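You operate a simulated robot arm through the tools that you are given. There is no shell and no other tool. Be economical: measure what you need, move in short steps, check, and stop when the job is done.

Carry out the task below with a simulated two-armed robot. There is one attempt and no reset: what you move stays moved.

## Task
Put the grey bracket on the top of the low cabinet. Then take the orange block and put it on the bottom shelf of the orange rack. Then pull the yellow door open. Do these in the order given. Set down upright: grey bracket.

It is judged by the outcome, as a careful person would: the job done as asked, and still so three seconds after it is handed in. It fails if anything else is knocked over, pushed out of place, dropped, spilled or broken.

## Robot
Two 7-joint arms with two-finger parallel grippers on one trunk, on a base that drives. Base frame: it is fixed to the floor where the robot stands at the start and does not move with it; the origin is under the middle of the robot, x ahead of it, y to its left, z up. Lengths are in mm, angles in rad, forces in N, time in s.
The left shoulder is at the start at [50, 165, 1030], the right one opposite. With the tool pointing down near the work surface each hand reaches from about 100 to 660 mm from the robot's upright axis, wherever it stands, measured 20 degrees to its own side. Places, roughly: bottom shelf of the orange rack [-2200, 1400, 200]; grey bracket (11x6x8 cm) [700, -100, 800]; orange block (5x8x3 cm) [-1900, 1400, 600]; top of the low cabinet [100, 900, 900]; yellow door [-3500, -3100, 1100]. Payload 3.91 kg a hand.
The TCP of each hand is the grasp point between the finger pads, 30 mm short of the fingertips. In the tool frame z runs along the fingers and y along their closing line. The gripper opens to 110 mm. The fingers are 20 mm wide and 10 mm thick; the gripper's body (48 by 112 mm) begins 55 mm behind the TCP.
Orientation is told as [roll, pitch, yaw] about the base's x, y, z axes, in that order, counted from this pose: with the fingers straight down and closing along the base's y, the tool's x points along the base's -x, its y along +y and its z along -z.

## Interface
- The arms move only by the tool apply_moves. It takes "left_plan", "right_plan" or both (then of equal length, played together; a hand with none holds still); each is a list of rows, each a list of 7 numbers: the shift along the tool's x, y, z in mm, then the turn, a rotation vector about the tool's x, y, z in rad, then the finger opening in mm, from 0 to 110. In form: [[tx, ty, tz, wx, wy, wz, jaw], ...]. A call has 1 to 20 rows; each row shifts and turns the commanded pose from where the row before left it, along the tool's axes as they then stand. A row lasts 0.2 s, in which the tool goes at most 50 mm and 0.15 rad; a call with a longer step from one row to the next is refused whole, and so is a gripper value outside its range. A pose out of reach is approached as far as the arm can. The call stops where the force on the tool passes 40 N (or 10 N more than at its start, if that is more) or the arm is blocked; 0.2 s more then pass. Each finger travels about 45 mm/s and halts on what it meets, pressing with about 38 N; the grip force reading is that of the motor and also rises with nothing between the fingers. The clock runs only during rows and for 0.2 s after the last one: add rows that do not move to give the fingers time. It gives the time, the measured TCP pose, the force on the tool (base axes), the opening and the grip force at its end, in the units of the frame above (readings bear some noise), with the torque about the TCP (base axes, N m) and any sound that the robot's microphone picked up.
- Cameras (640 x 400 px; columns grow to the right, rows downward): "scene" is now at [96.5, 55.6, 1223.7]; the picture's right is [0.71, -0.71, 0.00], its down [-0.28, -0.28, -0.92] and it looks along [0.65, 0.65, -0.40] (base axes); focal length 214 px, centre (320, 200). "left" rides on the left gripper at [72, -17, -103] in its tool frame; the picture's right is [0.23, 0.97, 0.00], its down [-0.76, 0.18, -0.62] and it looks along [-0.61, 0.14, 0.78] (tool axes); focal length 222 px, centre (320, 200). "right" rides on the right gripper at [72, 17, -103] in its tool frame; the picture's right is [-0.23, 0.97, 0.00], its down [-0.76, -0.18, -0.62] and it looks along [-0.61, -0.14, 0.78] (tool axes); focal length 222 px, centre (320, 200). There is no depth. A picture from a camera that has moved, and an enlarged one, comes with that camera's place and axes in the base frame and with its lens. The place of the scene camera against the robot may be out by one fixed shift of up to 12 mm in any direction.
- get_image(camera): a new picture of that camera. It takes no simulated time.
- raise_lower(by): slides the trunk up (or, below 0, down) by that many mm; the arms and the scene camera ride with it, the base frame stays. It gives what a move gives, with no picture.
- drive_base(legs): drives the robot by 1 to 6 legs, each [ahead, left, turn to the left] in mm, mm and rad, along the robot's own axes; the way and the turn of a leg run together, so that a leg with both is an arc; at most 1500 mm and 3.142 rad a leg. The arms and the cameras ride along, it lands a little off, and it stops where it bumps. It gives what a move gives.
- aim_head(pan, tilt): turns the head with the scene camera to pan (to the left, within 1.396 rad either way) and tilt (down, from -0.506 to 1.204), counted from straight ahead of the robot. It gives what a move gives.
- close_up(camera, box): a new picture of the part [left, top, right, bottom] of that camera's present view, enlarged. It takes no simulated time.
- job_done(): hands the job in; it is judged then, once.

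Work in short steps. Places have to be worked out from the pictures, the camera data and where the tool is seen: move nearer, look again, correct. Check each grasp and each placing, and mend what went wrong. You have 165 turns and 130 pictures in all, those below and enlarged ones among them. Open the grippers and draw the arms clear of the work before you hand the job in, unless the task says otherwise; then end with one line.

The tools are called after "Request:" by a JSON object that holds its "fn" and its "kwargs". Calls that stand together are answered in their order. apply_moves: Moves the arms, as the interface text tells. Its arguments: {"type":"object","properties":{"left_plan":{"type":"array"},"right_plan":{"type":"array"}},"required":[]} The other tools are called the same way: raise_lower (by) slides the trunk up or down; drive_base (legs) drives the base; aim_head (pan, tilt) turns the head that bears the scene camera; get_image (camera) takes a picture; close_up (camera, box) takes an enlarged picture of a part of a camera's view; job_done () hands the job in.

At the start:

```text
clock: 0.0
left_ee_pos: [193.3, 214.2, 1127.9]
left_orientation: [0.001, -0.001, 0.0]
left_force: [-0.2, -0.3, 1.1]
left_torque: [-0.01, 0.0, 0.01]
left_width: 110.1
left_finger_force: 0.0
right_ee_pos: [351.5, 31.4, 1045.0]
right_orientation: [-0.002, 0.0, -0.001]
right_force: [-0.2, 0.3, -0.4]
right_torque: [0.03, 0.0, 0.02]
right_width: 109.9
right_finger_force: 0.0
trunk travel left (down, up): [-250.0, 253.0]
robot x, y, heading: [-0.3, -3.5, 0.006]
head pan, tilt: [0.782, 0.412]
```

scene: 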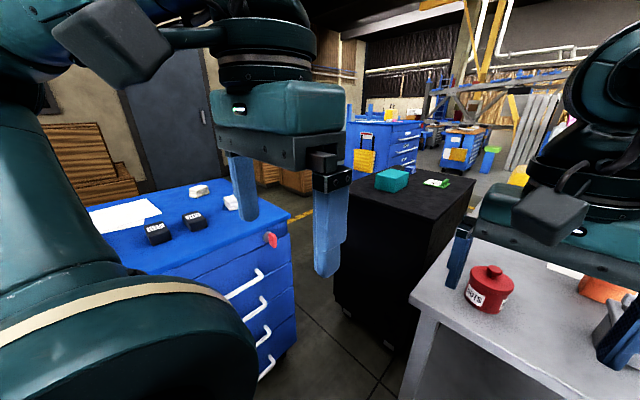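
right: 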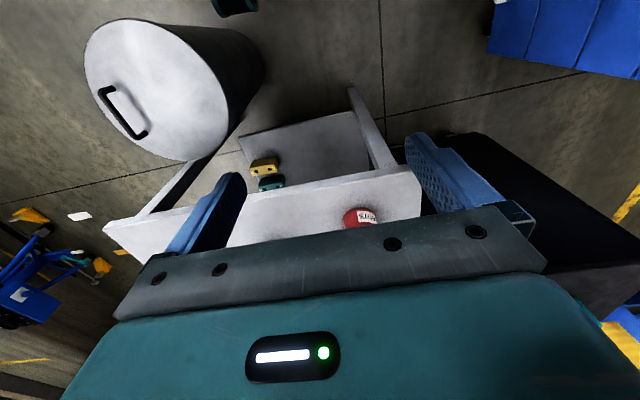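
left: 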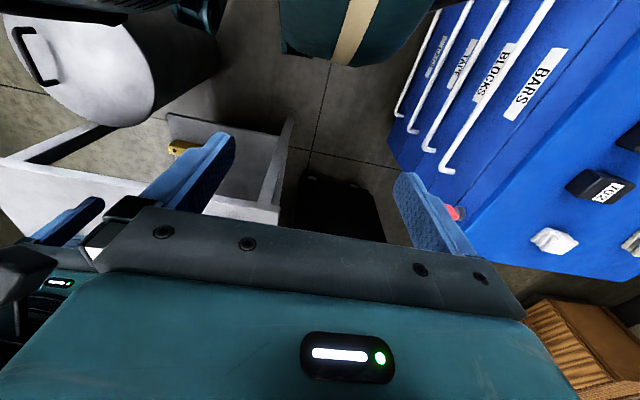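

The scene camera looks left; the bracket should be on the grey table ahead-right. I turn the head to see it.

Request:
{"fn": "aim_head", "kwargs": {"pan": -0.15, "tilt": 0.6}}

Request:
{"fn": "get_image", "kwargs": {"camera": "scene"}}

```text
clock: 1.2
left_ee_pos: [191.5, 214.5, 1128.3]
left_orientation: [0.001, -0.001, -0.001]
left_force: [0.3, 0.0, 0.5]
left_torque: [-0.03, -0.03, -0.03]
left_width: 110.1
left_finger_force: 0.1
right_ee_pos: [350.8, 31.5, 1045.0]
right_orientation: [-0.003, 0.0, 0.001]
right_force: [-0.7, 0.0, 1.1]
right_torque: [-0.02, 0.03, 0.01]
right_width: 109.9
right_finger_force: 0.1
trunk travel left (down, up): [-250.0, 253.0]
robot x, y, heading: [1.6, 0.8, 0.0]
head pan, tilt: [-0.15, 0.6]
```

```text
126 pictures are left
camera scene: at [118.3, -22.7, 1206.7], right [-0.15, -0.99, 0.0], down [-0.56, 0.08, -0.83], along [0.82, -0.12, -0.56], focal length 214 px, centre (320, 200)
```

scene: 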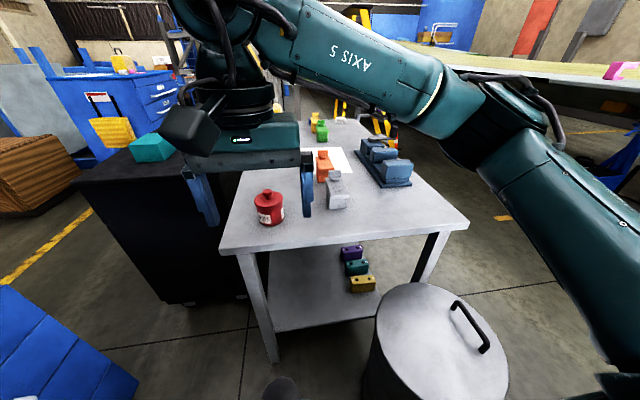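

Request:
{"fn": "close_up", "kwargs": {"camera": "scene", "box": [220, 110, 480, 270]}}

```text
2.46 times, centred on (350, 190) of scene
camera zoom: at [118.3, -22.7, 1206.7], right [-0.15, -0.99, 0.0], down [-0.56, 0.08, -0.83], along [0.82, -0.12, -0.56], focal length 528 px, centre (246, 225)
```

zoom: 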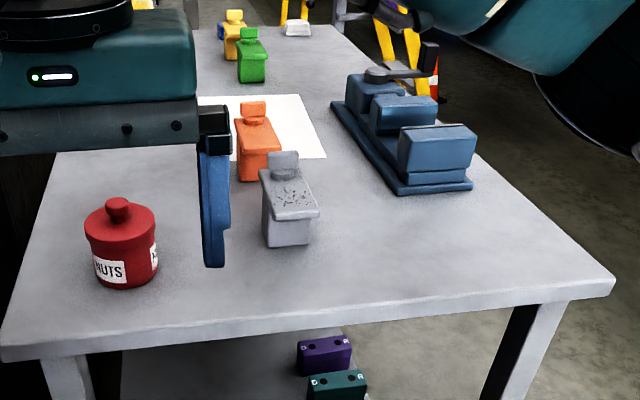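

Bracket seems to be around [720,-165,800], a bit beyond reach. Before driving I look down to see the clearance between base, bin and table.

Request:
{"fn": "aim_head", "kwargs": {"pan": -0.2, "tilt": 1.2}}

Request:
{"fn": "get_image", "kwargs": {"camera": "scene"}}

Request:
{"fn": "get_image", "kwargs": {"camera": "right"}}

```text
clock: 2.2
left_ee_pos: [191.3, 214.7, 1126.6]
left_orientation: [0.001, 0.001, 0.0]
left_force: [-0.2, -0.5, -0.3]
left_torque: [0.03, -0.03, 0.0]
left_width: 110.0
left_finger_force: 0.0
right_ee_pos: [350.2, 30.8, 1043.7]
right_orientation: [-0.001, 0.0, 0.001]
right_force: [0.1, 0.7, -0.3]
right_torque: [0.02, -0.02, -0.01]
right_width: 109.9
right_finger_force: 0.1
trunk travel left (down, up): [-250.0, 253.0]
robot x, y, heading: [1.1, 2.5, -0.001]
head pan, tilt: [-0.201, 1.201]
```

```text
124 pictures are left
camera scene: at [85.7, -20.8, 1162.1], right [-0.2, -0.98, 0.0], down [-0.91, 0.19, -0.36], along [0.36, -0.07, -0.93], focal length 214 px, centre (320, 200)
```

scene: 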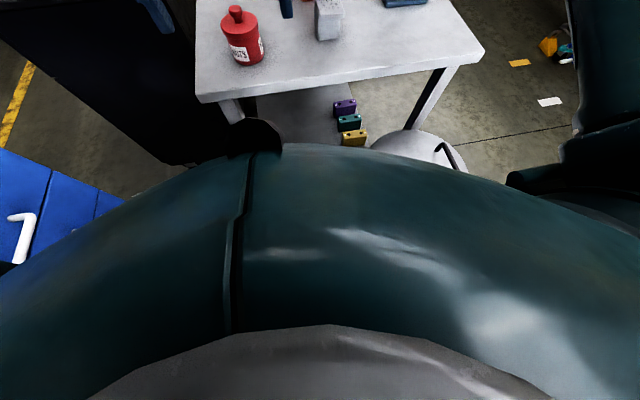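

```text
123 pictures are left
camera right: at [277.6, 48.7, 1147.5], right [0.23, 0.97, 0.0], down [0.76, -0.18, 0.62], along [0.61, -0.14, -0.78], focal length 222 px, centre (320, 200)
```

right: 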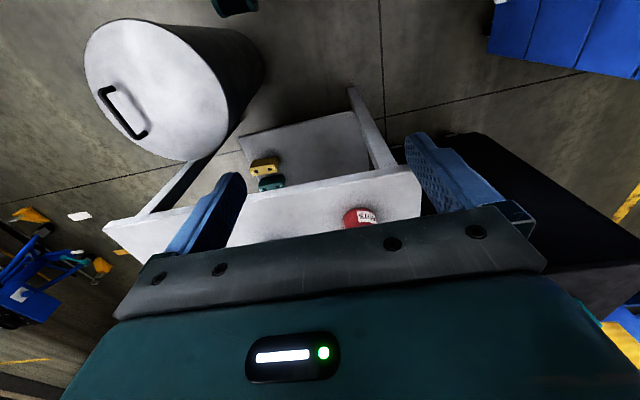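

Bin lid centre is about (307,-325), so straight ahead is too tight; I step left first and then ahead, then look at the bracket.

Request:
{"fn": "drive_base", "kwargs": {"legs": [[0, 130, 0], [170, 0, 0]]}}

Request:
{"fn": "aim_head", "kwargs": {"pan": -0.5, "tilt": 0.75}}

Request:
{"fn": "get_image", "kwargs": {"camera": "scene"}}

Request:
{"fn": "get_image", "kwargs": {"camera": "right"}}

```text
clock: 5.1
left_ee_pos: [367.3, 344.5, 1126.8]
left_orientation: [0.0, 0.001, -0.001]
left_force: [0.1, -0.5, 0.3]
left_torque: [0.01, -0.01, 0.0]
left_width: 110.0
left_finger_force: 0.1
right_ee_pos: [525.6, 159.8, 1045.1]
right_orientation: [-0.002, 0.0, -0.002]
right_force: [-0.2, 0.0, 0.0]
right_torque: [0.02, -0.02, 0.0]
right_width: 110.0
right_finger_force: 0.1
trunk travel left (down, up): [-250.0, 253.0]
robot x, y, heading: [173.9, 129.4, -0.001]
head pan, tilt: [-0.201, 1.201]
```

```text
clock: 6.0
left_ee_pos: [367.2, 344.7, 1127.1]
left_orientation: [-0.001, 0.0, -0.002]
left_force: [0.0, 0.8, -0.6]
left_torque: [0.01, 0.02, 0.0]
left_width: 109.9
left_finger_force: 0.0
right_ee_pos: [525.1, 159.8, 1044.1]
right_orientation: [-0.001, 0.002, -0.002]
right_force: [-0.3, -0.2, -0.4]
right_torque: [-0.01, -0.02, 0.01]
right_width: 109.9
right_finger_force: 0.1
trunk travel left (down, up): [-250.0, 253.0]
robot x, y, heading: [175.6, 132.5, -0.005]
head pan, tilt: [-0.499, 0.75]
```

```text
122 pictures are left
camera scene: at [277.5, 81.0, 1193.7], right [-0.48, -0.88, 0.0], down [-0.6, 0.33, -0.73], along [0.64, -0.35, -0.68], focal length 214 px, centre (320, 200)
```

scene: 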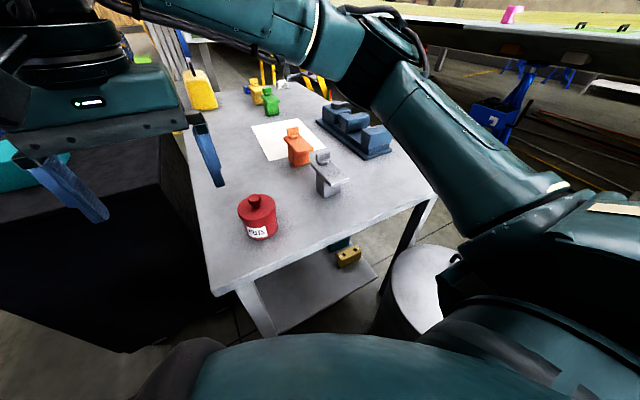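

```text
121 pictures are left
camera right: at [451.7, 178.5, 1147.6], right [0.23, 0.97, 0.0], down [0.76, -0.18, 0.62], along [0.61, -0.14, -0.78], focal length 222 px, centre (320, 200)
```

right: 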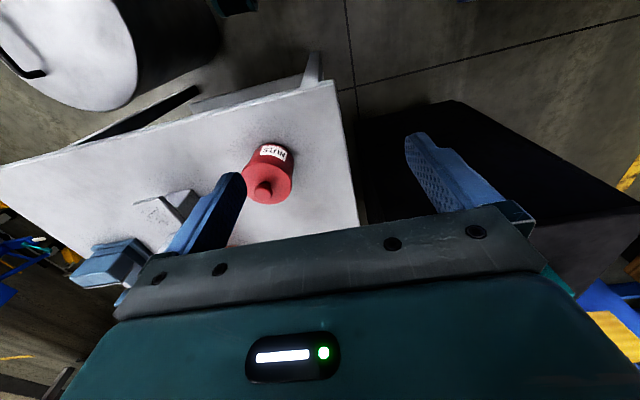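

Bracket estimated near (695,-175). I move the right hand above it at the present height to look down on it.

Request:
{"fn": "apply_moves", "kwargs": {"right_plan": [[-17, -36, 0, 0, 0, 0, 110], [-17, -36, 0, 0, 0, 0, 110], [-17, -36, 0, 0, 0, 0, 110], [-17, -36, 0, 0, 0, 0, 110], [-17, -36, 0, 0, 0, 0, 110], [-17, -36, 0, 0, 0, 0, 110], [-17, -36, 0, 0, 0, 0, 110], [-17, -36, 0, 0, 0, 0, 110], [-17, -36, 0, 0, 0, 0, 110], [0, 0, 0, 0, 0, 0, 110]]}}

Request:
{"fn": "get_image", "kwargs": {"camera": "right"}}

Request:
{"fn": "get_image", "kwargs": {"camera": "scene"}}

```text
clock: 8.2
left_ee_pos: [368.0, 345.4, 1128.4]
left_orientation: [0.0, 0.0, -0.002]
left_force: [0.3, 0.8, 0.2]
left_torque: [0.01, 0.02, -0.01]
left_width: 110.3
left_finger_force: 0.1
right_ee_pos: [677.0, -166.9, 1046.5]
right_orientation: [-0.002, -0.001, -0.002]
right_force: [1.1, 0.6, -0.4]
right_torque: [0.01, -0.03, 0.0]
right_width: 109.9
right_finger_force: 0.1
trunk travel left (down, up): [-250.0, 253.0]
robot x, y, heading: [175.3, 132.7, -0.003]
head pan, tilt: [-0.499, 0.75]
```

```text
120 pictures are left
camera right: at [602.9, -148.6, 1148.3], right [0.23, 0.97, 0.0], down [0.76, -0.18, 0.62], along [0.61, -0.14, -0.78], focal length 222 px, centre (320, 200)
```

right: 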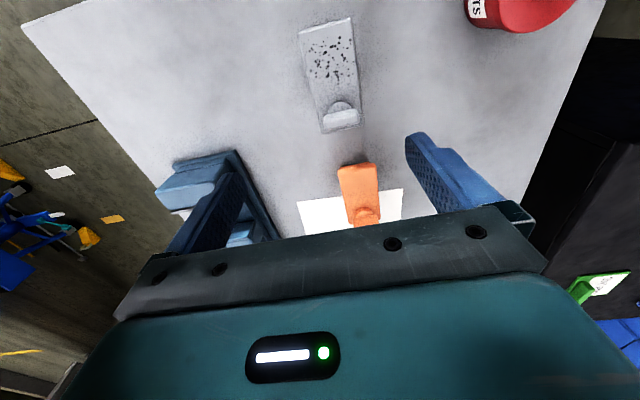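

```text
119 pictures are left
camera scene: at [277.5, 81.0, 1193.8], right [-0.48, -0.88, 0.0], down [-0.6, 0.33, -0.73], along [0.64, -0.35, -0.68], focal length 214 px, centre (320, 200)
```

scene: 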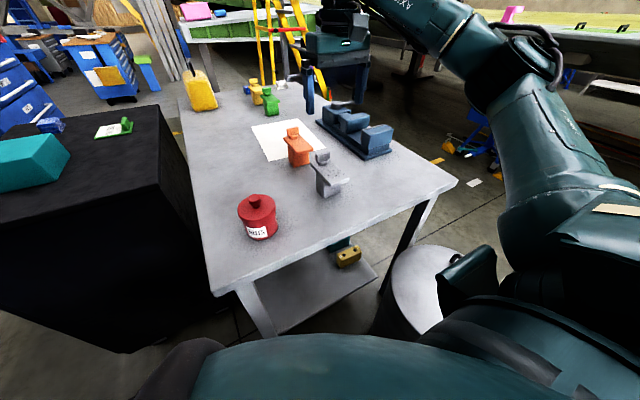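

I zoom on the bracket from both cameras to learn its shape and placement.

Request:
{"fn": "close_up", "kwargs": {"camera": "right", "box": [270, 0, 400, 140]}}

Request:
{"fn": "close_up", "kwargs": {"camera": "scene", "box": [270, 110, 370, 210]}}

```text
2.86 times, centred on (335, 70) of right
camera zoom: at [602.9, -148.6, 1148.3], right [0.23, 0.97, 0.0], down [0.76, -0.18, 0.62], along [0.61, -0.14, -0.78], focal length 635 px, centre (277, 571)
```

zoom: 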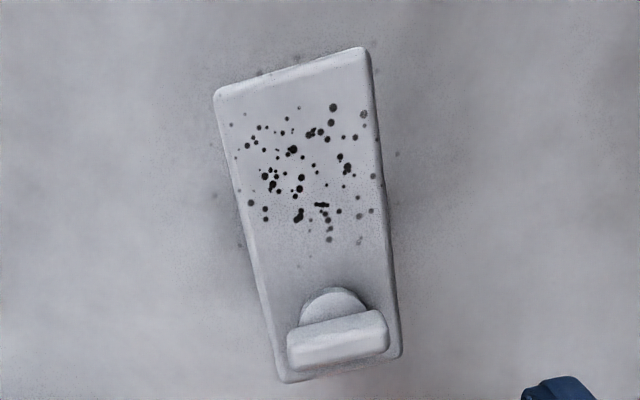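

```text
4.00 times, centred on (320, 160) of scene
camera zoom: at [277.5, 81.0, 1193.8], right [-0.48, -0.88, 0.0], down [-0.6, 0.33, -0.73], along [0.64, -0.35, -0.68], focal length 858 px, centre (320, 360)
```

zoom: 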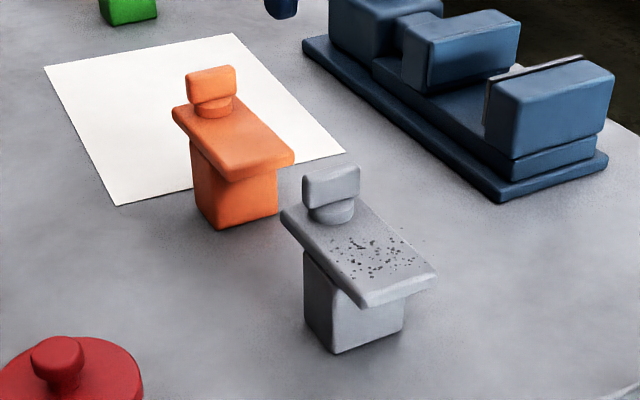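

Bracket plate appears at x 606–714, y centre ≈ -144, plate top ≈ 865, aligned with the base axes. I centre above it and come down to z≈930 to check.

Request:
{"fn": "apply_moves", "kwargs": {"right_plan": [[7, 11, 0, 0, 0, 0, 110], [7, 12, 0, 0, 0, 0, 110], [0, 0, 35, 0, 0, 0, 110], [0, 0, 35, 0, 0, 0, 110], [0, 0, 20, 0, 0, 0, 110], [0, 0, 10, 0, 0, 0, 110], [0, 0, 0, 0, 0, 0, 110]]}}

Request:
{"fn": "get_image", "kwargs": {"camera": "right"}}

Request:
{"fn": "close_up", "kwargs": {"camera": "scene", "box": [250, 70, 410, 210]}}

```text
clock: 9.8
left_ee_pos: [366.7, 345.0, 1128.5]
left_orientation: [0.001, 0.001, -0.001]
left_force: [0.4, 0.2, 0.3]
left_torque: [-0.01, 0.03, 0.0]
left_width: 110.0
left_finger_force: 0.1
right_ee_pos: [662.9, -141.3, 945.6]
right_orientation: [0.0, 0.001, 0.0]
right_force: [-0.5, -0.4, 0.2]
right_torque: [0.05, -0.03, -0.01]
right_width: 109.8
right_finger_force: 0.0
trunk travel left (down, up): [-250.0, 253.0]
robot x, y, heading: [173.4, 132.2, -0.001]
head pan, tilt: [-0.499, 0.75]
```

```text
116 pictures are left
camera right: at [589.3, -123.5, 1047.7], right [0.23, 0.97, 0.0], down [0.76, -0.18, 0.62], along [0.61, -0.14, -0.78], focal length 222 px, centre (320, 200)
```

right: 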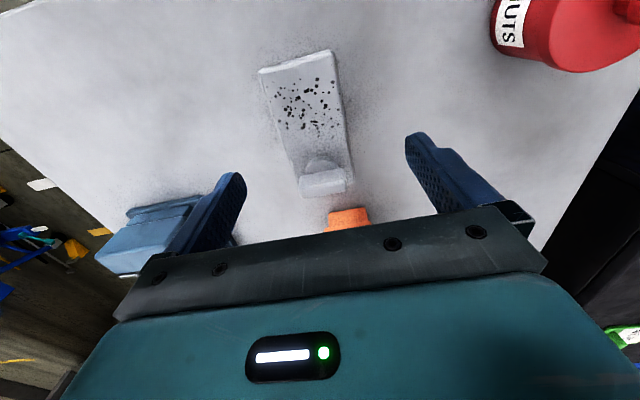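

```text
2.86 times, centred on (330, 140) of scene
camera zoom: at [277.5, 81.0, 1193.8], right [-0.48, -0.88, 0.0], down [-0.6, 0.33, -0.73], along [0.64, -0.35, -0.68], focal length 613 px, centre (291, 371)
```

zoom: 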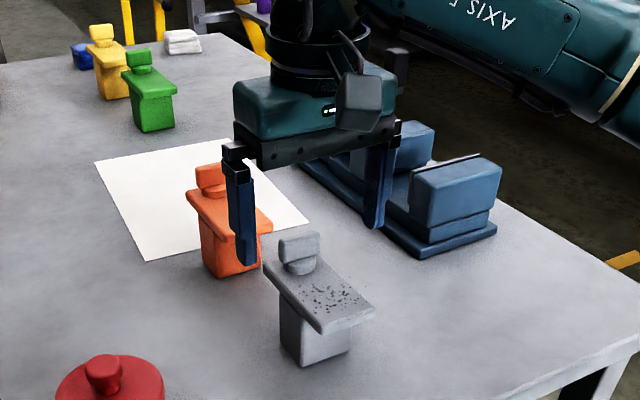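

Estimates agree: plate top ≈ 875, y centre ≈ -144, body under it x≈645–705, table ≈ 800. I lower to z≈858 with x≈672 and check before closing.

Request:
{"fn": "apply_moves", "kwargs": {"right_plan": [[-9, -3, 20, 0, 0, 0, 110], [0, 0, 25, 0, 0, 0, 110], [0, 0, 20, 0, 0, 0, 110], [0, 0, 15, 0, 0, 0, 110], [0, 0, 7, 0, 0, 0, 110], [0, 0, 0, 0, 0, 0, 110]]}}

Request:
{"fn": "get_image", "kwargs": {"camera": "right"}}

Request:
{"fn": "close_up", "kwargs": {"camera": "scene", "box": [250, 70, 410, 210]}}

```text
clock: 11.2
left_ee_pos: [366.3, 344.3, 1127.0]
left_orientation: [-0.001, 0.001, -0.002]
left_force: [-0.2, -0.3, 0.4]
left_torque: [-0.01, -0.02, 0.0]
left_width: 109.9
left_finger_force: 0.1
right_ee_pos: [672.3, -142.9, 858.7]
right_orientation: [0.0, -0.001, -0.002]
right_force: [0.0, 0.4, 0.5]
right_torque: [-0.01, -0.01, 0.0]
right_width: 109.9
right_finger_force: 0.0
trunk travel left (down, up): [-250.0, 253.0]
robot x, y, heading: [176.2, 133.7, 0.003]
head pan, tilt: [-0.499, 0.75]
```

```text
114 pictures are left
camera right: at [598.7, -125.6, 961.6], right [0.23, 0.97, 0.0], down [0.76, -0.18, 0.62], along [0.61, -0.14, -0.78], focal length 222 px, centre (320, 200)
```

right: 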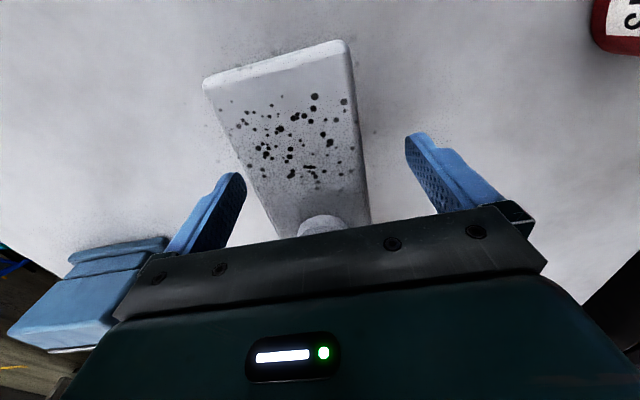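

```text
2.86 times, centred on (330, 140) of scene
camera zoom: at [277.5, 80.9, 1193.8], right [-0.48, -0.88, 0.0], down [-0.6, 0.33, -0.73], along [0.64, -0.35, -0.68], focal length 613 px, centre (291, 371)
```

zoom: 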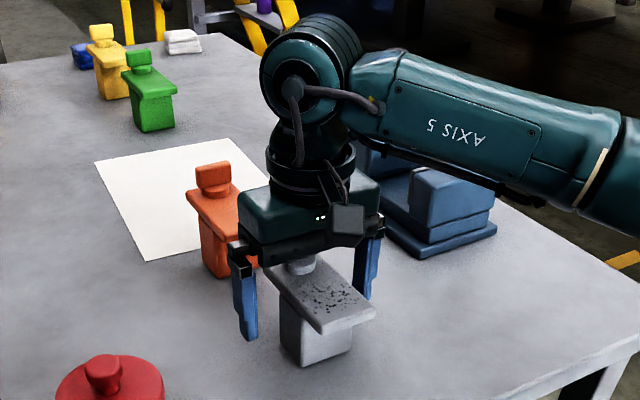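

The fingers straddle the bracket with no contact. I close them.

Request:
{"fn": "apply_moves", "kwargs": {"right_plan": [[0, 0, 0, 0, 0, 0, 70], [0, 0, 0, 0, 0, 0, 40], [0, 0, 0, 0, 0, 0, 30], [0, 0, 0, 0, 0, 0, 30], [0, 0, 0, 0, 0, 0, 30], [0, 0, 0, 0, 0, 0, 30]]}}

Request:
{"fn": "get_image", "kwargs": {"camera": "right"}}

```text
clock: 12.6
left_ee_pos: [366.5, 345.2, 1128.4]
left_orientation: [0.0, -0.001, 0.0]
left_force: [-1.1, 0.7, 0.1]
left_torque: [0.03, -0.04, 0.01]
left_width: 110.4
left_finger_force: 0.0
right_ee_pos: [671.6, -143.1, 858.5]
right_orientation: [-0.002, -0.001, -0.001]
right_force: [-0.2, -1.0, -0.8]
right_torque: [0.01, 0.01, 0.02]
right_width: 56.0
right_finger_force: 37.5
trunk travel left (down, up): [-250.0, 253.0]
robot x, y, heading: [172.9, 126.6, 0.001]
head pan, tilt: [-0.499, 0.75]
```

```text
112 pictures are left
camera right: at [598.6, -125.8, 961.8], right [0.23, 0.97, 0.0], down [0.76, -0.18, 0.62], along [0.61, -0.14, -0.78], focal length 222 px, centre (320, 200)
```

right: 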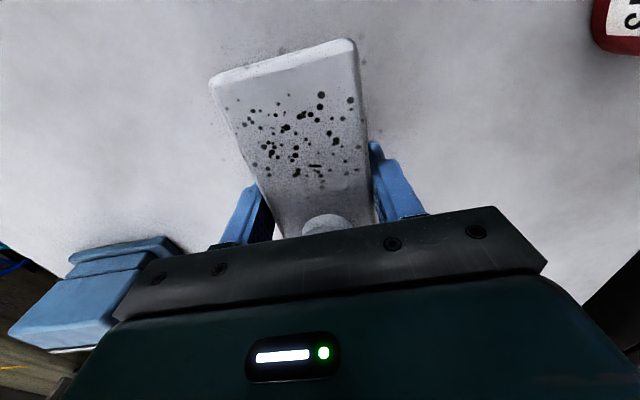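

Gripped at 56 mm. I lift slowly and check the load.

Request:
{"fn": "apply_moves", "kwargs": {"right_plan": [[0, 0, -10, 0, 0, 0, 30], [0, 0, -20, 0, 0, 0, 30], [0, 0, -30, 0, 0, 0, 30], [0, 0, -40, 0, 0, 0, 30], [0, 0, -40, 0, 0, 0, 30], [0, 0, -40, 0, 0, 0, 30], [0, 0, -20, 0, 0, 0, 30], [0, 0, 0, 0, 0, 0, 30]]}}

Request:
{"fn": "get_image", "kwargs": {"camera": "right"}}

Request:
{"fn": "aim_head", "kwargs": {"pan": 1.35, "tilt": 0.5}}

Request:
{"fn": "get_image", "kwargs": {"camera": "scene"}}

```text
clock: 14.4
left_ee_pos: [366.8, 345.6, 1128.4]
left_orientation: [0.0, 0.001, 0.0]
left_force: [-0.2, 0.4, 0.3]
left_torque: [0.01, 0.03, -0.02]
left_width: 110.1
left_finger_force: 0.1
right_ee_pos: [673.0, -144.7, 1057.3]
right_orientation: [0.001, -0.002, -0.003]
right_force: [-0.3, 0.0, -2.8]
right_torque: [-0.01, -0.03, 0.0]
right_width: 55.8
right_finger_force: 37.6
trunk travel left (down, up): [-250.0, 253.0]
robot x, y, heading: [174.7, 129.2, 0.002]
head pan, tilt: [-0.499, 0.75]
```

```text
111 pictures are left
camera right: at [600.1, -126.6, 1160.5], right [0.23, 0.97, 0.0], down [0.76, -0.18, 0.62], along [0.61, -0.14, -0.78], focal length 222 px, centre (320, 200)
```

right: 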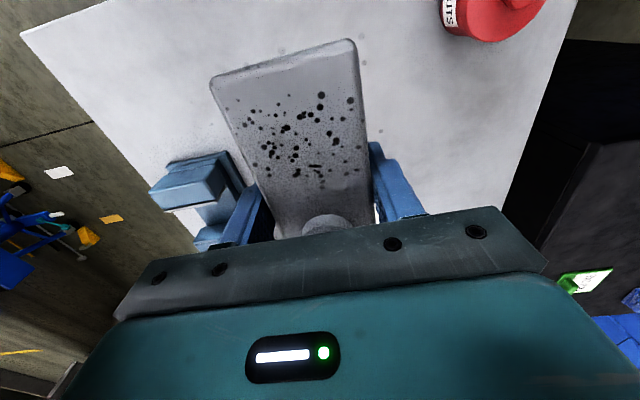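

```text
clock: 16.2
left_ee_pos: [367.4, 344.2, 1128.9]
left_orientation: [-0.001, 0.001, -0.002]
left_force: [-0.3, 0.9, -0.2]
left_torque: [-0.03, 0.01, -0.01]
left_width: 110.0
left_finger_force: 0.0
right_ee_pos: [673.4, -144.4, 1056.7]
right_orientation: [0.001, 0.0, -0.001]
right_force: [-0.2, 0.1, -3.2]
right_torque: [-0.01, -0.03, -0.04]
right_width: 56.0
right_finger_force: 38.4
trunk travel left (down, up): [-250.0, 253.0]
robot x, y, heading: [174.8, 130.5, 0.0]
head pan, tilt: [1.349, 0.499]
```

```text
110 pictures are left
camera scene: at [225.3, 209.3, 1215.8], right [0.97, -0.22, 0.0], down [-0.11, -0.47, -0.88], along [0.2, 0.86, -0.48], focal length 214 px, centre (320, 200)
```

scene: 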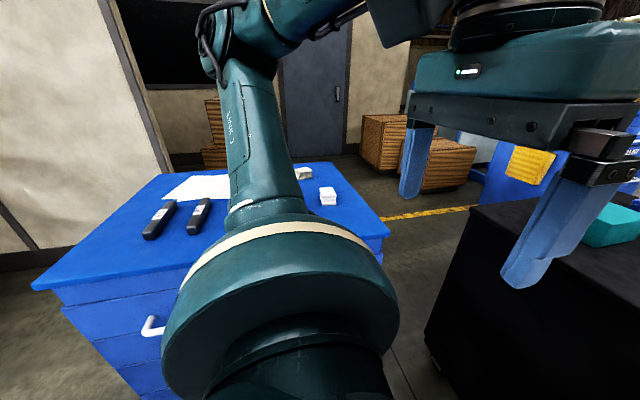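

Bracket held. The low cabinet is the blue one (top ≈ x -211…478, y 580…1118, z≈900). I draw the right hand in, then back off the bin and turn left to face the cabinet.

Request:
{"fn": "apply_moves", "kwargs": {"right_plan": [[18, 28, 0, 0, 0, 0, 30], [18, 28, 0, 0, 0, 0, 30], [18, 28, 0, 0, 0, 0, 30], [18, 28, 0, 0, 0, 0, 30], [18, 28, 0, 0, 0, 0, 30], [18, 28, 0, 0, 0, 0, 30], [18, 28, 0, 0, 0, 0, 30], [18, 28, 0, 0, 0, 0, 30], [0, 0, 0, 0, 0, 0, 30]]}}

Request:
{"fn": "drive_base", "kwargs": {"legs": [[-110, 0, 0], [0, 0, 1.571]]}}

Request:
{"fn": "aim_head", "kwargs": {"pan": 0.0, "tilt": 0.6}}

Request:
{"fn": "get_image", "kwargs": {"camera": "scene"}}

```text
clock: 18.2
left_ee_pos: [367.1, 345.3, 1127.8]
left_orientation: [0.0, 0.0, -0.003]
left_force: [-0.1, 0.4, -0.3]
left_torque: [0.0, -0.03, 0.01]
left_width: 109.8
left_finger_force: 0.0
right_ee_pos: [529.7, 81.5, 1057.9]
right_orientation: [0.002, 0.0, -0.002]
right_force: [0.0, -0.3, -3.0]
right_torque: [-0.04, -0.02, -0.01]
right_width: 55.8
right_finger_force: 37.4
trunk travel left (down, up): [-250.0, 253.0]
robot x, y, heading: [174.0, 131.5, 0.002]
head pan, tilt: [1.349, 0.499]
```

```text
clock: 23.3
left_ee_pos: [-156.4, 317.2, 1128.1]
left_orientation: [0.001, 0.002, 1.601]
left_force: [0.5, 0.0, -0.3]
left_torque: [0.02, 0.0, 0.02]
left_width: 110.1
left_finger_force: 0.0
right_ee_pos: [102.3, 488.4, 1057.2]
right_orientation: [-0.002, 0.0, 1.602]
right_force: [0.0, -0.8, -3.4]
right_torque: [0.02, -0.01, -0.01]
right_width: 55.5
right_finger_force: 37.8
trunk travel left (down, up): [-250.0, 253.0]
robot x, y, heading: [65.2, 128.2, 1.599]
head pan, tilt: [1.349, 0.499]
```

```text
clock: 24.8
left_ee_pos: [-155.9, 316.9, 1127.2]
left_orientation: [-0.001, -0.001, 1.602]
left_force: [1.5, -0.2, 0.1]
left_torque: [-0.01, -0.04, 0.02]
left_width: 110.0
left_finger_force: 0.1
right_ee_pos: [101.9, 487.1, 1058.6]
right_orientation: [-0.002, 0.001, 1.604]
right_force: [-0.3, 1.3, -3.1]
right_torque: [0.01, -0.01, -0.01]
right_width: 55.5
right_finger_force: 38.6
trunk travel left (down, up): [-250.0, 253.0]
robot x, y, heading: [63.4, 132.6, 1.6]
head pan, tilt: [0.0, 0.6]
```

```text
109 pictures are left
camera scene: at [62.8, 238.8, 1206.7], right [1.0, 0.03, 0.0], down [0.02, -0.56, -0.82], along [-0.03, 0.82, -0.57], focal length 214 px, centre (320, 200)
```

scene: 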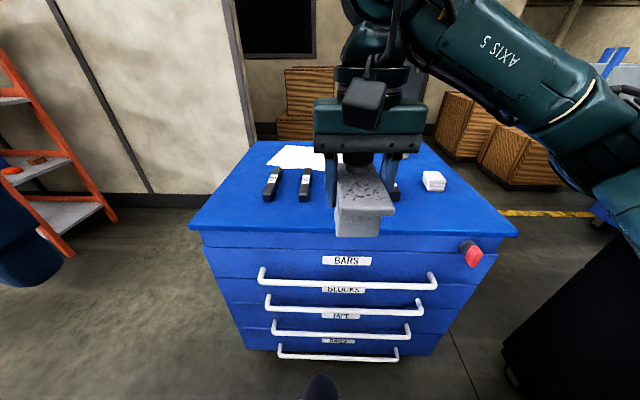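

I look through the right hand camera and at an enlarged view to find a free spot on the cabinet's front right.

Request:
{"fn": "get_image", "kwargs": {"camera": "right"}}

Request:
{"fn": "close_up", "kwargs": {"camera": "scene", "box": [180, 120, 540, 300]}}

```text
108 pictures are left
camera right: at [86.7, 415.5, 1161.1], right [-0.98, 0.2, 0.0], down [0.15, 0.77, 0.62], along [0.12, 0.61, -0.78], focal length 222 px, centre (320, 200)
```

right: 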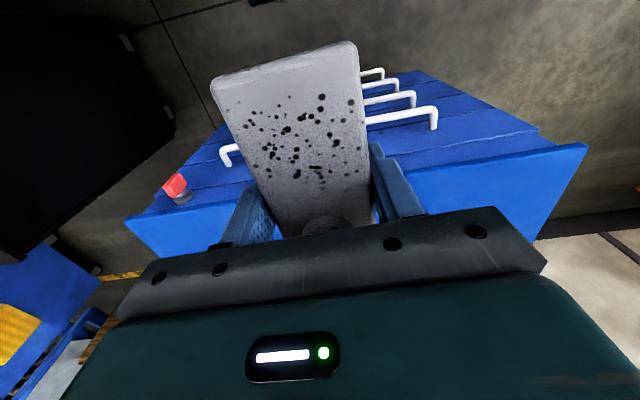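

```text
1.78 times, centred on (360, 210) of scene
camera zoom: at [62.8, 238.8, 1206.7], right [1.0, 0.03, 0.0], down [0.02, -0.56, -0.82], along [-0.03, 0.82, -0.57], focal length 381 px, centre (249, 182)
```

zoom: 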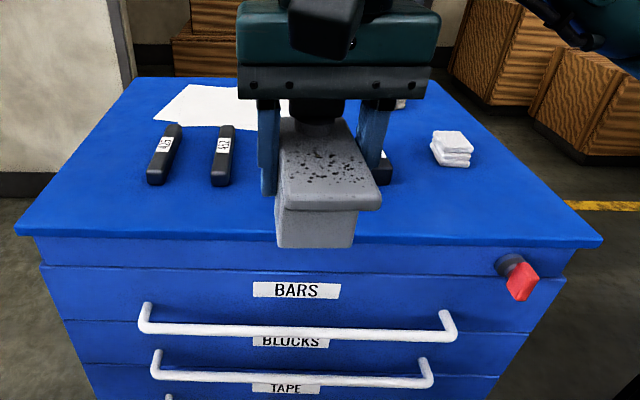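

Triangulating the white box gives a cabinet top at about z 875, with free space at the front right near (345,680). I shift the base right a little and straighten.

Request:
{"fn": "drive_base", "kwargs": {"legs": [[0, -70, -0.03]]}}

Request:
{"fn": "raise_lower", "kwargs": {"by": 60}}

```text
clock: 26.1
left_ee_pos: [-79.4, 325.1, 1126.2]
left_orientation: [0.0, 0.0, 1.571]
left_force: [-0.5, 1.1, -0.3]
left_torque: [0.02, 0.02, 0.05]
left_width: 109.8
left_finger_force: 0.0
right_ee_pos: [182.7, 487.7, 1058.5]
right_orientation: [0.001, -0.001, 1.573]
right_force: [-0.4, -0.7, -4.0]
right_torque: [0.07, 0.01, -0.01]
right_width: 55.8
right_finger_force: 38.3
trunk travel left (down, up): [-250.0, 253.0]
robot x, y, heading: [138.0, 129.9, 1.566]
head pan, tilt: [0.0, 0.6]
```

```text
clock: 27.1
left_ee_pos: [-80.9, 324.8, 1187.5]
left_orientation: [0.0, -0.002, 1.572]
left_force: [1.1, 0.9, 0.6]
left_torque: [0.03, 0.02, 0.0]
left_width: 110.1
left_finger_force: 0.1
right_ee_pos: [183.7, 487.9, 1116.9]
right_orientation: [-0.002, -0.001, 1.572]
right_force: [0.2, -0.2, -3.2]
right_torque: [0.04, 0.02, -0.03]
right_width: 55.9
right_finger_force: 37.5
trunk travel left (down, up): [-310.0, 193.0]
robot x, y, heading: [136.3, 131.4, 1.574]
head pan, tilt: [0.0, 0.6]
```

Move the right hand over the spot (345,680), still high.

Request:
{"fn": "apply_moves", "kwargs": {"right_plan": [[-32, -27, 0, 0, 0, 0, 30], [-32, -27, 0, 0, 0, 0, 30], [-32, -27, 0, 0, 0, 0, 30], [-32, -27, 0, 0, 0, 0, 30], [-32, -27, 0, 0, 0, 0, 30], [-32, -26, 0, 0, 0, 0, 30], [0, 0, 20, 0, 0, 0, 30], [0, 0, 0, 0, 0, 0, 30]]}}

Request:
{"fn": "aim_head", "kwargs": {"pan": -0.2, "tilt": 0.6}}

Request:
{"fn": "get_image", "kwargs": {"camera": "scene"}}

Request:
{"fn": "get_image", "kwargs": {"camera": "right"}}

```text
clock: 28.9
left_ee_pos: [-79.7, 324.3, 1187.2]
left_orientation: [0.002, 0.0, 1.572]
left_force: [0.4, -0.1, 1.3]
left_torque: [-0.04, -0.01, 0.01]
left_width: 110.1
left_finger_force: 0.0
right_ee_pos: [342.7, 677.6, 1098.4]
right_orientation: [-0.001, 0.001, 1.572]
right_force: [0.3, 0.2, -2.7]
right_torque: [0.04, -0.02, -0.01]
right_width: 56.2
right_finger_force: 38.2
trunk travel left (down, up): [-310.0, 193.0]
robot x, y, heading: [134.1, 130.2, 1.574]
head pan, tilt: [0.0, 0.6]
```

```text
clock: 29.6
left_ee_pos: [-80.2, 324.0, 1186.9]
left_orientation: [0.002, 0.0, 1.572]
left_force: [-0.6, -0.5, -0.2]
left_torque: [0.02, 0.02, 0.03]
left_width: 109.8
left_finger_force: 0.1
right_ee_pos: [344.0, 677.9, 1099.3]
right_orientation: [0.0, 0.001, 1.572]
right_force: [1.2, -0.3, -3.2]
right_torque: [0.02, 0.01, 0.03]
right_width: 56.0
right_finger_force: 37.9
trunk travel left (down, up): [-310.0, 193.0]
robot x, y, heading: [134.5, 135.2, 1.572]
head pan, tilt: [-0.201, 0.6]
```

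```text
106 pictures are left
camera scene: at [154.2, 238.4, 1266.6], right [0.98, -0.2, 0.0], down [-0.11, -0.55, -0.82], along [0.16, 0.81, -0.57], focal length 214 px, centre (320, 200)
```

scene: 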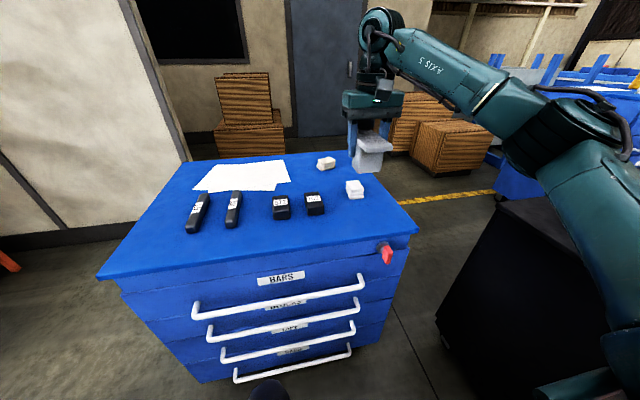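

```text
105 pictures are left
camera right: at [326.1, 605.4, 1202.3], right [-0.97, 0.23, 0.0], down [0.18, 0.76, 0.62], along [0.14, 0.61, -0.78], focal length 222 px, centre (320, 200)
```

right: 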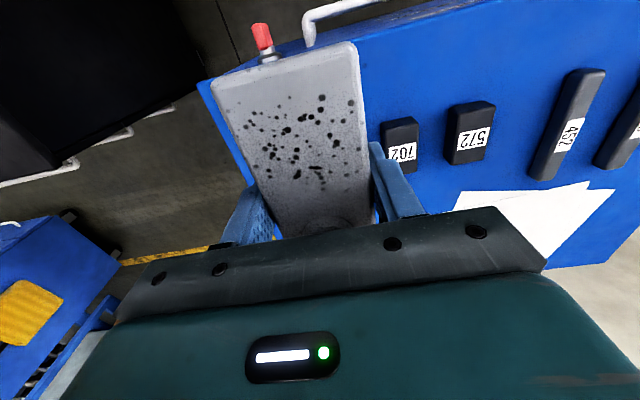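

Cabinet top ≈ z 870, front edge y≈610–630, white stack at y≥790. I shift to y≈700 and descend to about 20 mm above, then check.

Request:
{"fn": "apply_moves", "kwargs": {"right_plan": [[-22, 0, 20, 0, 0, 0, 30], [0, 0, 35, 0, 0, 0, 30], [0, 0, 35, 0, 0, 0, 30], [0, 0, 30, 0, 0, 0, 30], [0, 0, 20, 0, 0, 0, 30], [0, 0, 5, 0, 0, 0, 30], [0, 0, 0, 0, 0, 0, 30]]}}

Request:
{"fn": "close_up", "kwargs": {"camera": "scene", "box": [260, 90, 460, 270]}}

Request:
{"fn": "get_image", "kwargs": {"camera": "right"}}

```text
clock: 31.2
left_ee_pos: [-79.9, 324.5, 1187.3]
left_orientation: [0.0, -0.001, 1.572]
left_force: [0.0, -0.8, 0.1]
left_torque: [-0.02, 0.0, 0.03]
left_width: 109.9
left_finger_force: 0.1
right_ee_pos: [344.9, 701.0, 954.0]
right_orientation: [-0.002, 0.0, 1.572]
right_force: [-0.3, -0.1, -2.8]
right_torque: [0.05, -0.01, -0.02]
right_width: 55.7
right_finger_force: 38.0
trunk travel left (down, up): [-310.0, 193.0]
robot x, y, heading: [133.9, 133.9, 1.573]
head pan, tilt: [-0.201, 0.6]
```

```text
2.22 times, centred on (360, 180) of scene
camera zoom: at [154.3, 238.4, 1266.6], right [0.98, -0.2, 0.0], down [-0.11, -0.55, -0.82], along [0.16, 0.81, -0.57], focal length 477 px, centre (231, 244)
```

zoom: 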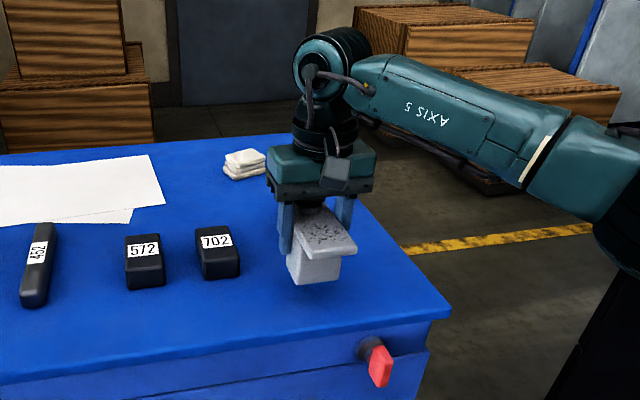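

```text
103 pictures are left
camera right: at [326.8, 629.6, 1056.1], right [-0.97, 0.23, 0.0], down [0.18, 0.76, 0.62], along [0.14, 0.61, -0.78], focal length 222 px, centre (320, 200)
```

right: 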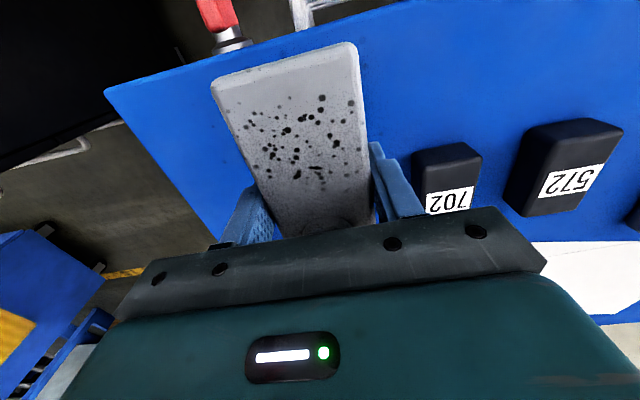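

Clear surroundings. I descend gently until contact.

Request:
{"fn": "apply_moves", "kwargs": {"right_plan": [[0, 0, 8, 0, 0, 0, 30], [0, 0, 6, 0, 0, 0, 30], [0, 0, 4, 0, 0, 0, 30], [0, 0, 0, 0, 0, 0, 30]]}}

Request:
{"fn": "close_up", "kwargs": {"camera": "scene", "box": [320, 140, 400, 220]}}

```text
clock: 32.2
left_ee_pos: [-79.8, 322.9, 1188.0]
left_orientation: [0.0, 0.0, 1.573]
left_force: [-0.4, -0.4, 0.1]
left_torque: [0.01, -0.02, -0.01]
left_width: 110.1
left_finger_force: 0.0
right_ee_pos: [343.9, 701.9, 934.6]
right_orientation: [-0.001, 0.0, 1.573]
right_force: [-0.2, 0.1, -3.9]
right_torque: [0.02, 0.0, 0.02]
right_width: 55.7
right_finger_force: 38.1
trunk travel left (down, up): [-310.0, 193.0]
robot x, y, heading: [133.4, 132.6, 1.571]
head pan, tilt: [-0.201, 0.6]
```

```text
5.00 times, centred on (360, 180) of scene
camera zoom: at [154.3, 238.4, 1266.6], right [0.98, -0.2, 0.0], down [-0.11, -0.55, -0.82], along [0.16, 0.81, -0.57], focal length 1072 px, centre (120, 300)
```

zoom: 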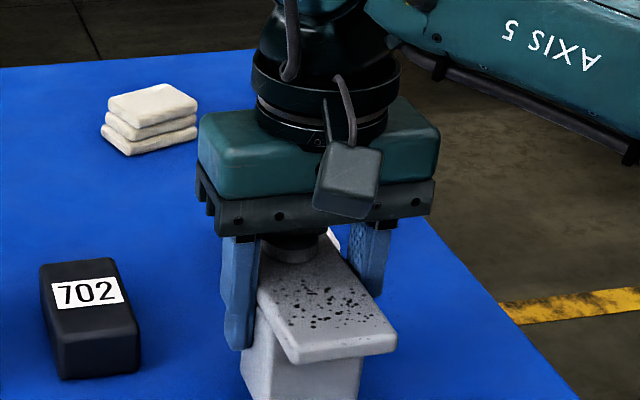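

No contact yet; continue in 3 mm steps.

Request:
{"fn": "apply_moves", "kwargs": {"right_plan": [[0, 0, 3, 0, 0, 0, 30], [0, 0, 2, 0, 0, 0, 30], [0, 0, 2, 0, 0, 0, 30], [0, 0, 0, 0, 0, 0, 30]]}}

```text
clock: 33.2
left_ee_pos: [-79.3, 325.1, 1187.4]
left_orientation: [0.0, 0.001, 1.574]
left_force: [-0.5, 0.3, 0.8]
left_torque: [0.03, 0.04, 0.01]
left_width: 110.0
left_finger_force: 0.1
right_ee_pos: [343.1, 702.4, 928.3]
right_orientation: [-0.002, -0.001, 1.573]
right_force: [-0.3, 0.4, -2.3]
right_torque: [0.04, -0.01, 0.01]
right_width: 55.6
right_finger_force: 37.5
trunk travel left (down, up): [-310.0, 193.0]
robot x, y, heading: [134.8, 132.8, 1.567]
head pan, tilt: [-0.201, 0.6]
```

Still hanging freely; continue.

Request:
{"fn": "apply_moves", "kwargs": {"right_plan": [[0, 0, 2, 0, 0, 0, 30], [0, 0, 2, 0, 0, 0, 30], [0, 0, 2, 0, 0, 0, 30], [0, 0, 0, 0, 0, 0, 30]]}}

Request:
{"fn": "close_up", "kwargs": {"camera": "scene", "box": [320, 150, 400, 230]}}

```text
clock: 34.2
left_ee_pos: [-80.4, 325.1, 1187.9]
left_orientation: [0.002, -0.003, 1.572]
left_force: [-0.5, 0.1, 0.6]
left_torque: [0.02, 0.0, 0.01]
left_width: 110.2
left_finger_force: 0.0
right_ee_pos: [344.3, 702.7, 921.9]
right_orientation: [0.002, 0.0, 1.573]
right_force: [0.0, 0.3, -3.0]
right_torque: [0.03, -0.02, 0.02]
right_width: 55.6
right_finger_force: 37.5
trunk travel left (down, up): [-310.0, 193.0]
robot x, y, heading: [133.4, 131.8, 1.574]
head pan, tilt: [-0.201, 0.6]
```

```text
5.00 times, centred on (360, 190) of scene
camera zoom: at [154.3, 238.4, 1266.6], right [0.98, -0.2, 0.0], down [-0.11, -0.55, -0.82], along [0.16, 0.81, -0.57], focal length 1072 px, centre (120, 250)
```

zoom: 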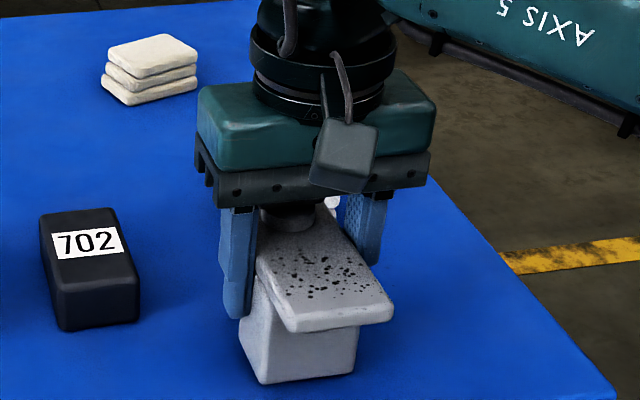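

The bottom is close to the surface. Continue in 2 mm steps, relying on the force stop.

Request:
{"fn": "apply_moves", "kwargs": {"right_plan": [[0, 0, 2, 0, 0, 0, 30], [0, 0, 1.5, 0, 0, 0, 30], [0, 0, 1.5, 0, 0, 0, 30], [0, 0, 0, 0, 0, 0, 30]]}}

```text
clock: 35.2
left_ee_pos: [-79.7, 324.2, 1188.0]
left_orientation: [-0.002, -0.001, 1.573]
left_force: [1.0, 0.0, 0.4]
left_torque: [0.01, 0.0, -0.02]
left_width: 110.2
left_finger_force: 0.0
right_ee_pos: [344.0, 702.4, 917.7]
right_orientation: [0.0, -0.004, 1.573]
right_force: [-1.0, 3.1, 5.6]
right_torque: [-0.13, 0.0, 0.0]
right_width: 56.0
right_finger_force: 38.3
trunk travel left (down, up): [-310.0, 193.0]
robot x, y, heading: [134.6, 129.6, 1.573]
head pan, tilt: [-0.201, 0.6]
```

Contact is made (load reversed to +5.6 N). I release, opening to 85 mm, and rise straight up.

Request:
{"fn": "apply_moves", "kwargs": {"right_plan": [[0, 0, 0, 0, 0, 0, 60], [0, 0, 0, 0, 0, 0, 75], [0, 0, 0, 0, 0, 0, 88], [0, 0, 0, 0, 0, 0, 88], [0, 0, 0, 0, 0, 0, 88]]}}

Request:
{"fn": "apply_moves", "kwargs": {"right_plan": [[0, 0, -10, 0, 0, 0, 88], [0, 0, -25, 0, 0, 0, 88], [0, 0, -40, 0, 0, 0, 88], [0, 0, -40, 0, 0, 0, 88], [0, 0, -40, 0, 0, 0, 88], [0, 0, -40, 0, 0, 0, 88], [0, 0, 0, 0, 0, 0, 88]]}}

Request:
{"fn": "get_image", "kwargs": {"camera": "scene"}}

```text
clock: 36.4
left_ee_pos: [-79.9, 324.4, 1188.0]
left_orientation: [0.001, 0.001, 1.573]
left_force: [0.1, 0.7, -0.5]
left_torque: [0.02, 0.01, -0.02]
left_width: 110.2
left_finger_force: 0.1
right_ee_pos: [344.1, 701.5, 917.6]
right_orientation: [-0.002, 0.0, 1.574]
right_force: [0.3, 0.3, -0.5]
right_torque: [-0.01, -0.02, 0.01]
right_width: 87.6
right_finger_force: 0.0
trunk travel left (down, up): [-310.0, 193.0]
robot x, y, heading: [134.4, 129.3, 1.573]
head pan, tilt: [-0.201, 0.6]
```

```text
clock: 38.0
left_ee_pos: [-79.6, 323.9, 1187.8]
left_orientation: [-0.001, 0.0, 1.572]
left_force: [-0.6, 0.2, 0.2]
left_torque: [-0.01, 0.0, 0.01]
left_width: 109.9
left_finger_force: 0.1
right_ee_pos: [343.0, 701.1, 1113.3]
right_orientation: [-0.001, -0.001, 1.572]
right_force: [0.2, -0.2, -0.7]
right_torque: [0.0, 0.03, 0.01]
right_width: 87.9
right_finger_force: 0.0
trunk travel left (down, up): [-310.0, 193.0]
robot x, y, heading: [134.2, 127.4, 1.575]
head pan, tilt: [-0.201, 0.6]
```

```text
100 pictures are left
camera scene: at [154.4, 238.3, 1266.6], right [0.98, -0.2, 0.0], down [-0.11, -0.55, -0.82], along [0.16, 0.81, -0.57], focal length 214 px, centre (320, 200)
```

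scene: 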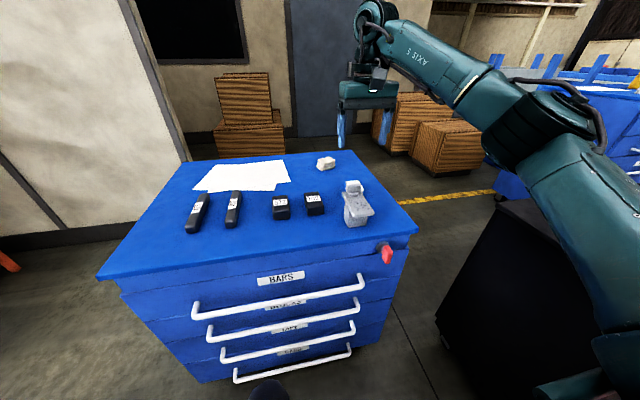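

The bracket stands. I verify it and the white stack behind it enlarged, and retract the hand.

Request:
{"fn": "close_up", "kwargs": {"camera": "scene", "box": [290, 140, 430, 240]}}

Request:
{"fn": "apply_moves", "kwargs": {"right_plan": [[35, 20, 0, 0, 0, 0, 88], [35, 20, 0, 0, 0, 0, 88], [35, 20, 0, 0, 0, 0, 88], [35, 20, 0, 0, 0, 0, 88], [35, 20, 0, 0, 0, 0, 88], [35, 20, 0, 0, 0, 0, 88], [35, 20, 0, 0, 0, 0, 88], [0, 0, 0, 0, 0, 0, 88]]}}

```text
4.00 times, centred on (360, 190) of scene
camera zoom: at [154.4, 238.3, 1266.6], right [0.98, -0.2, 0.0], down [-0.11, -0.55, -0.82], along [0.16, 0.81, -0.57], focal length 858 px, centre (160, 240)
```

zoom: 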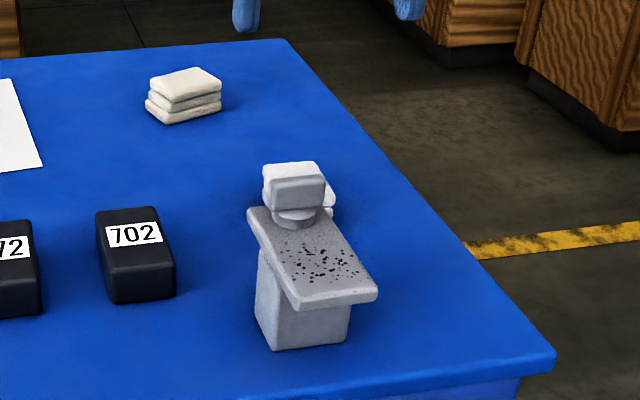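

```text
clock: 39.8
left_ee_pos: [-78.9, 324.1, 1188.1]
left_orientation: [0.0, 0.001, 1.574]
left_force: [0.4, 0.7, 0.5]
left_torque: [0.0, -0.02, -0.01]
left_width: 110.0
left_finger_force: 0.1
right_ee_pos: [205.0, 456.8, 1112.9]
right_orientation: [0.001, -0.001, 1.572]
right_force: [-0.5, -0.4, -0.4]
right_torque: [0.03, 0.01, 0.01]
right_width: 87.9
right_finger_force: 0.1
trunk travel left (down, up): [-310.0, 193.0]
robot x, y, heading: [134.2, 132.4, 1.573]
head pan, tilt: [-0.201, 0.6]
```

Task one done: bracket upright on the cabinet. Now I turn left to face -x and look for the orange rack.

Request:
{"fn": "drive_base", "kwargs": {"legs": [[0, 0, 1.571]]}}

Request:
{"fn": "aim_head", "kwargs": {"pan": -0.4, "tilt": 0.3}}

Request:
{"fn": "get_image", "kwargs": {"camera": "scene"}}

```text
clock: 44.0
left_ee_pos: [-61.9, -77.8, 1187.6]
left_orientation: [-0.001, 0.001, 3.114]
left_force: [-0.2, 0.1, 0.2]
left_torque: [-0.03, 0.0, 0.03]
left_width: 110.1
left_finger_force: 0.1
right_ee_pos: [-186.2, 210.6, 1113.4]
right_orientation: [-0.001, -0.001, 3.113]
right_force: [-0.3, 0.0, -1.0]
right_torque: [-0.02, 0.01, -0.01]
right_width: 88.1
right_finger_force: 0.0
trunk travel left (down, up): [-310.0, 193.0]
robot x, y, heading: [137.6, 130.3, 3.115]
head pan, tilt: [-0.201, 0.6]
```

```text
clock: 44.8
left_ee_pos: [-62.9, -78.4, 1187.9]
left_orientation: [-0.001, 0.001, 3.112]
left_force: [-0.2, 1.0, 1.1]
left_torque: [-0.02, 0.0, -0.01]
left_width: 109.9
left_finger_force: 0.1
right_ee_pos: [-187.4, 211.8, 1114.1]
right_orientation: [-0.002, 0.001, 3.114]
right_force: [-0.2, -0.7, 0.4]
right_torque: [0.01, -0.01, 0.0]
right_width: 88.0
right_finger_force: 0.0
trunk travel left (down, up): [-310.0, 193.0]
robot x, y, heading: [138.9, 131.6, 3.114]
head pan, tilt: [-0.4, 0.3]
```

```text
98 pictures are left
camera scene: at [22.4, 161.7, 1294.1], right [0.41, 0.91, 0.0], down [0.27, -0.12, -0.96], along [-0.87, 0.4, -0.3], focal length 214 px, centre (320, 200)
```

scene: 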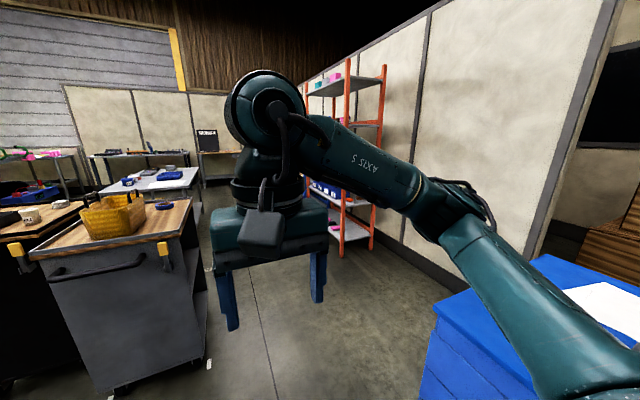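

The rack stands against the +y wall, front about y≈1180, x≈-1730…-2500. I drive along a corridor between the blue cabinet and the cart on the left.

Request:
{"fn": "drive_base", "kwargs": {"legs": [[450, 0, 0.028], [450, -300, 0]]}}

Request:
{"fn": "aim_head", "kwargs": {"pan": -0.1, "tilt": 0.45}}

Request:
{"fn": "get_image", "kwargs": {"camera": "scene"}}

```text
clock: 50.3
left_ee_pos: [-939.8, 222.6, 1188.5]
left_orientation: [-0.001, 0.0, 3.136]
left_force: [-0.6, 0.7, 1.0]
left_torque: [0.01, -0.02, 0.0]
left_width: 110.0
left_finger_force: 0.1
right_ee_pos: [-1069.9, 508.2, 1113.4]
right_orientation: [0.0, 0.0, 3.136]
right_force: [-0.3, -0.2, -0.2]
right_torque: [-0.01, 0.01, -0.01]
right_width: 87.8
right_finger_force: 0.1
trunk travel left (down, up): [-310.0, 193.0]
robot x, y, heading: [-744.7, 437.0, 3.133]
head pan, tilt: [-0.4, 0.3]
```

```text
clock: 51.1
left_ee_pos: [-939.2, 222.4, 1186.9]
left_orientation: [-0.001, 0.001, 3.135]
left_force: [-0.6, 0.7, 0.1]
left_torque: [-0.03, -0.01, 0.0]
left_width: 110.3
left_finger_force: 0.1
right_ee_pos: [-1069.0, 507.8, 1113.7]
right_orientation: [-0.001, -0.001, 3.137]
right_force: [-0.6, 1.2, -0.4]
right_torque: [-0.03, 0.01, 0.01]
right_width: 88.0
right_finger_force: 0.0
trunk travel left (down, up): [-310.0, 193.0]
robot x, y, heading: [-749.6, 434.1, 3.133]
head pan, tilt: [-0.099, 0.45]
```

```text
97 pictures are left
camera scene: at [-864.9, 436.4, 1280.3], right [0.11, 0.99, 0.0], down [0.43, -0.05, -0.9], along [-0.9, 0.1, -0.43], focal length 214 px, centre (320, 200)
```

scene: 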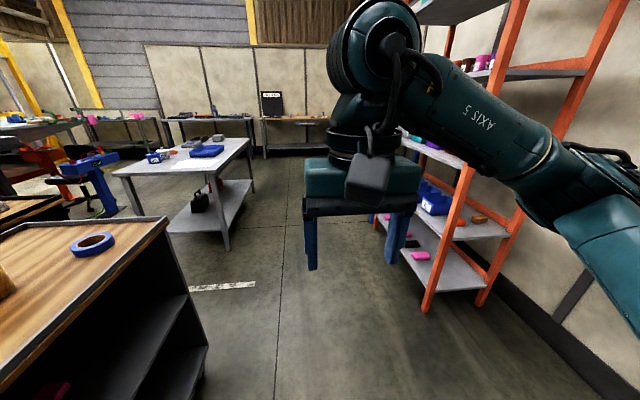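

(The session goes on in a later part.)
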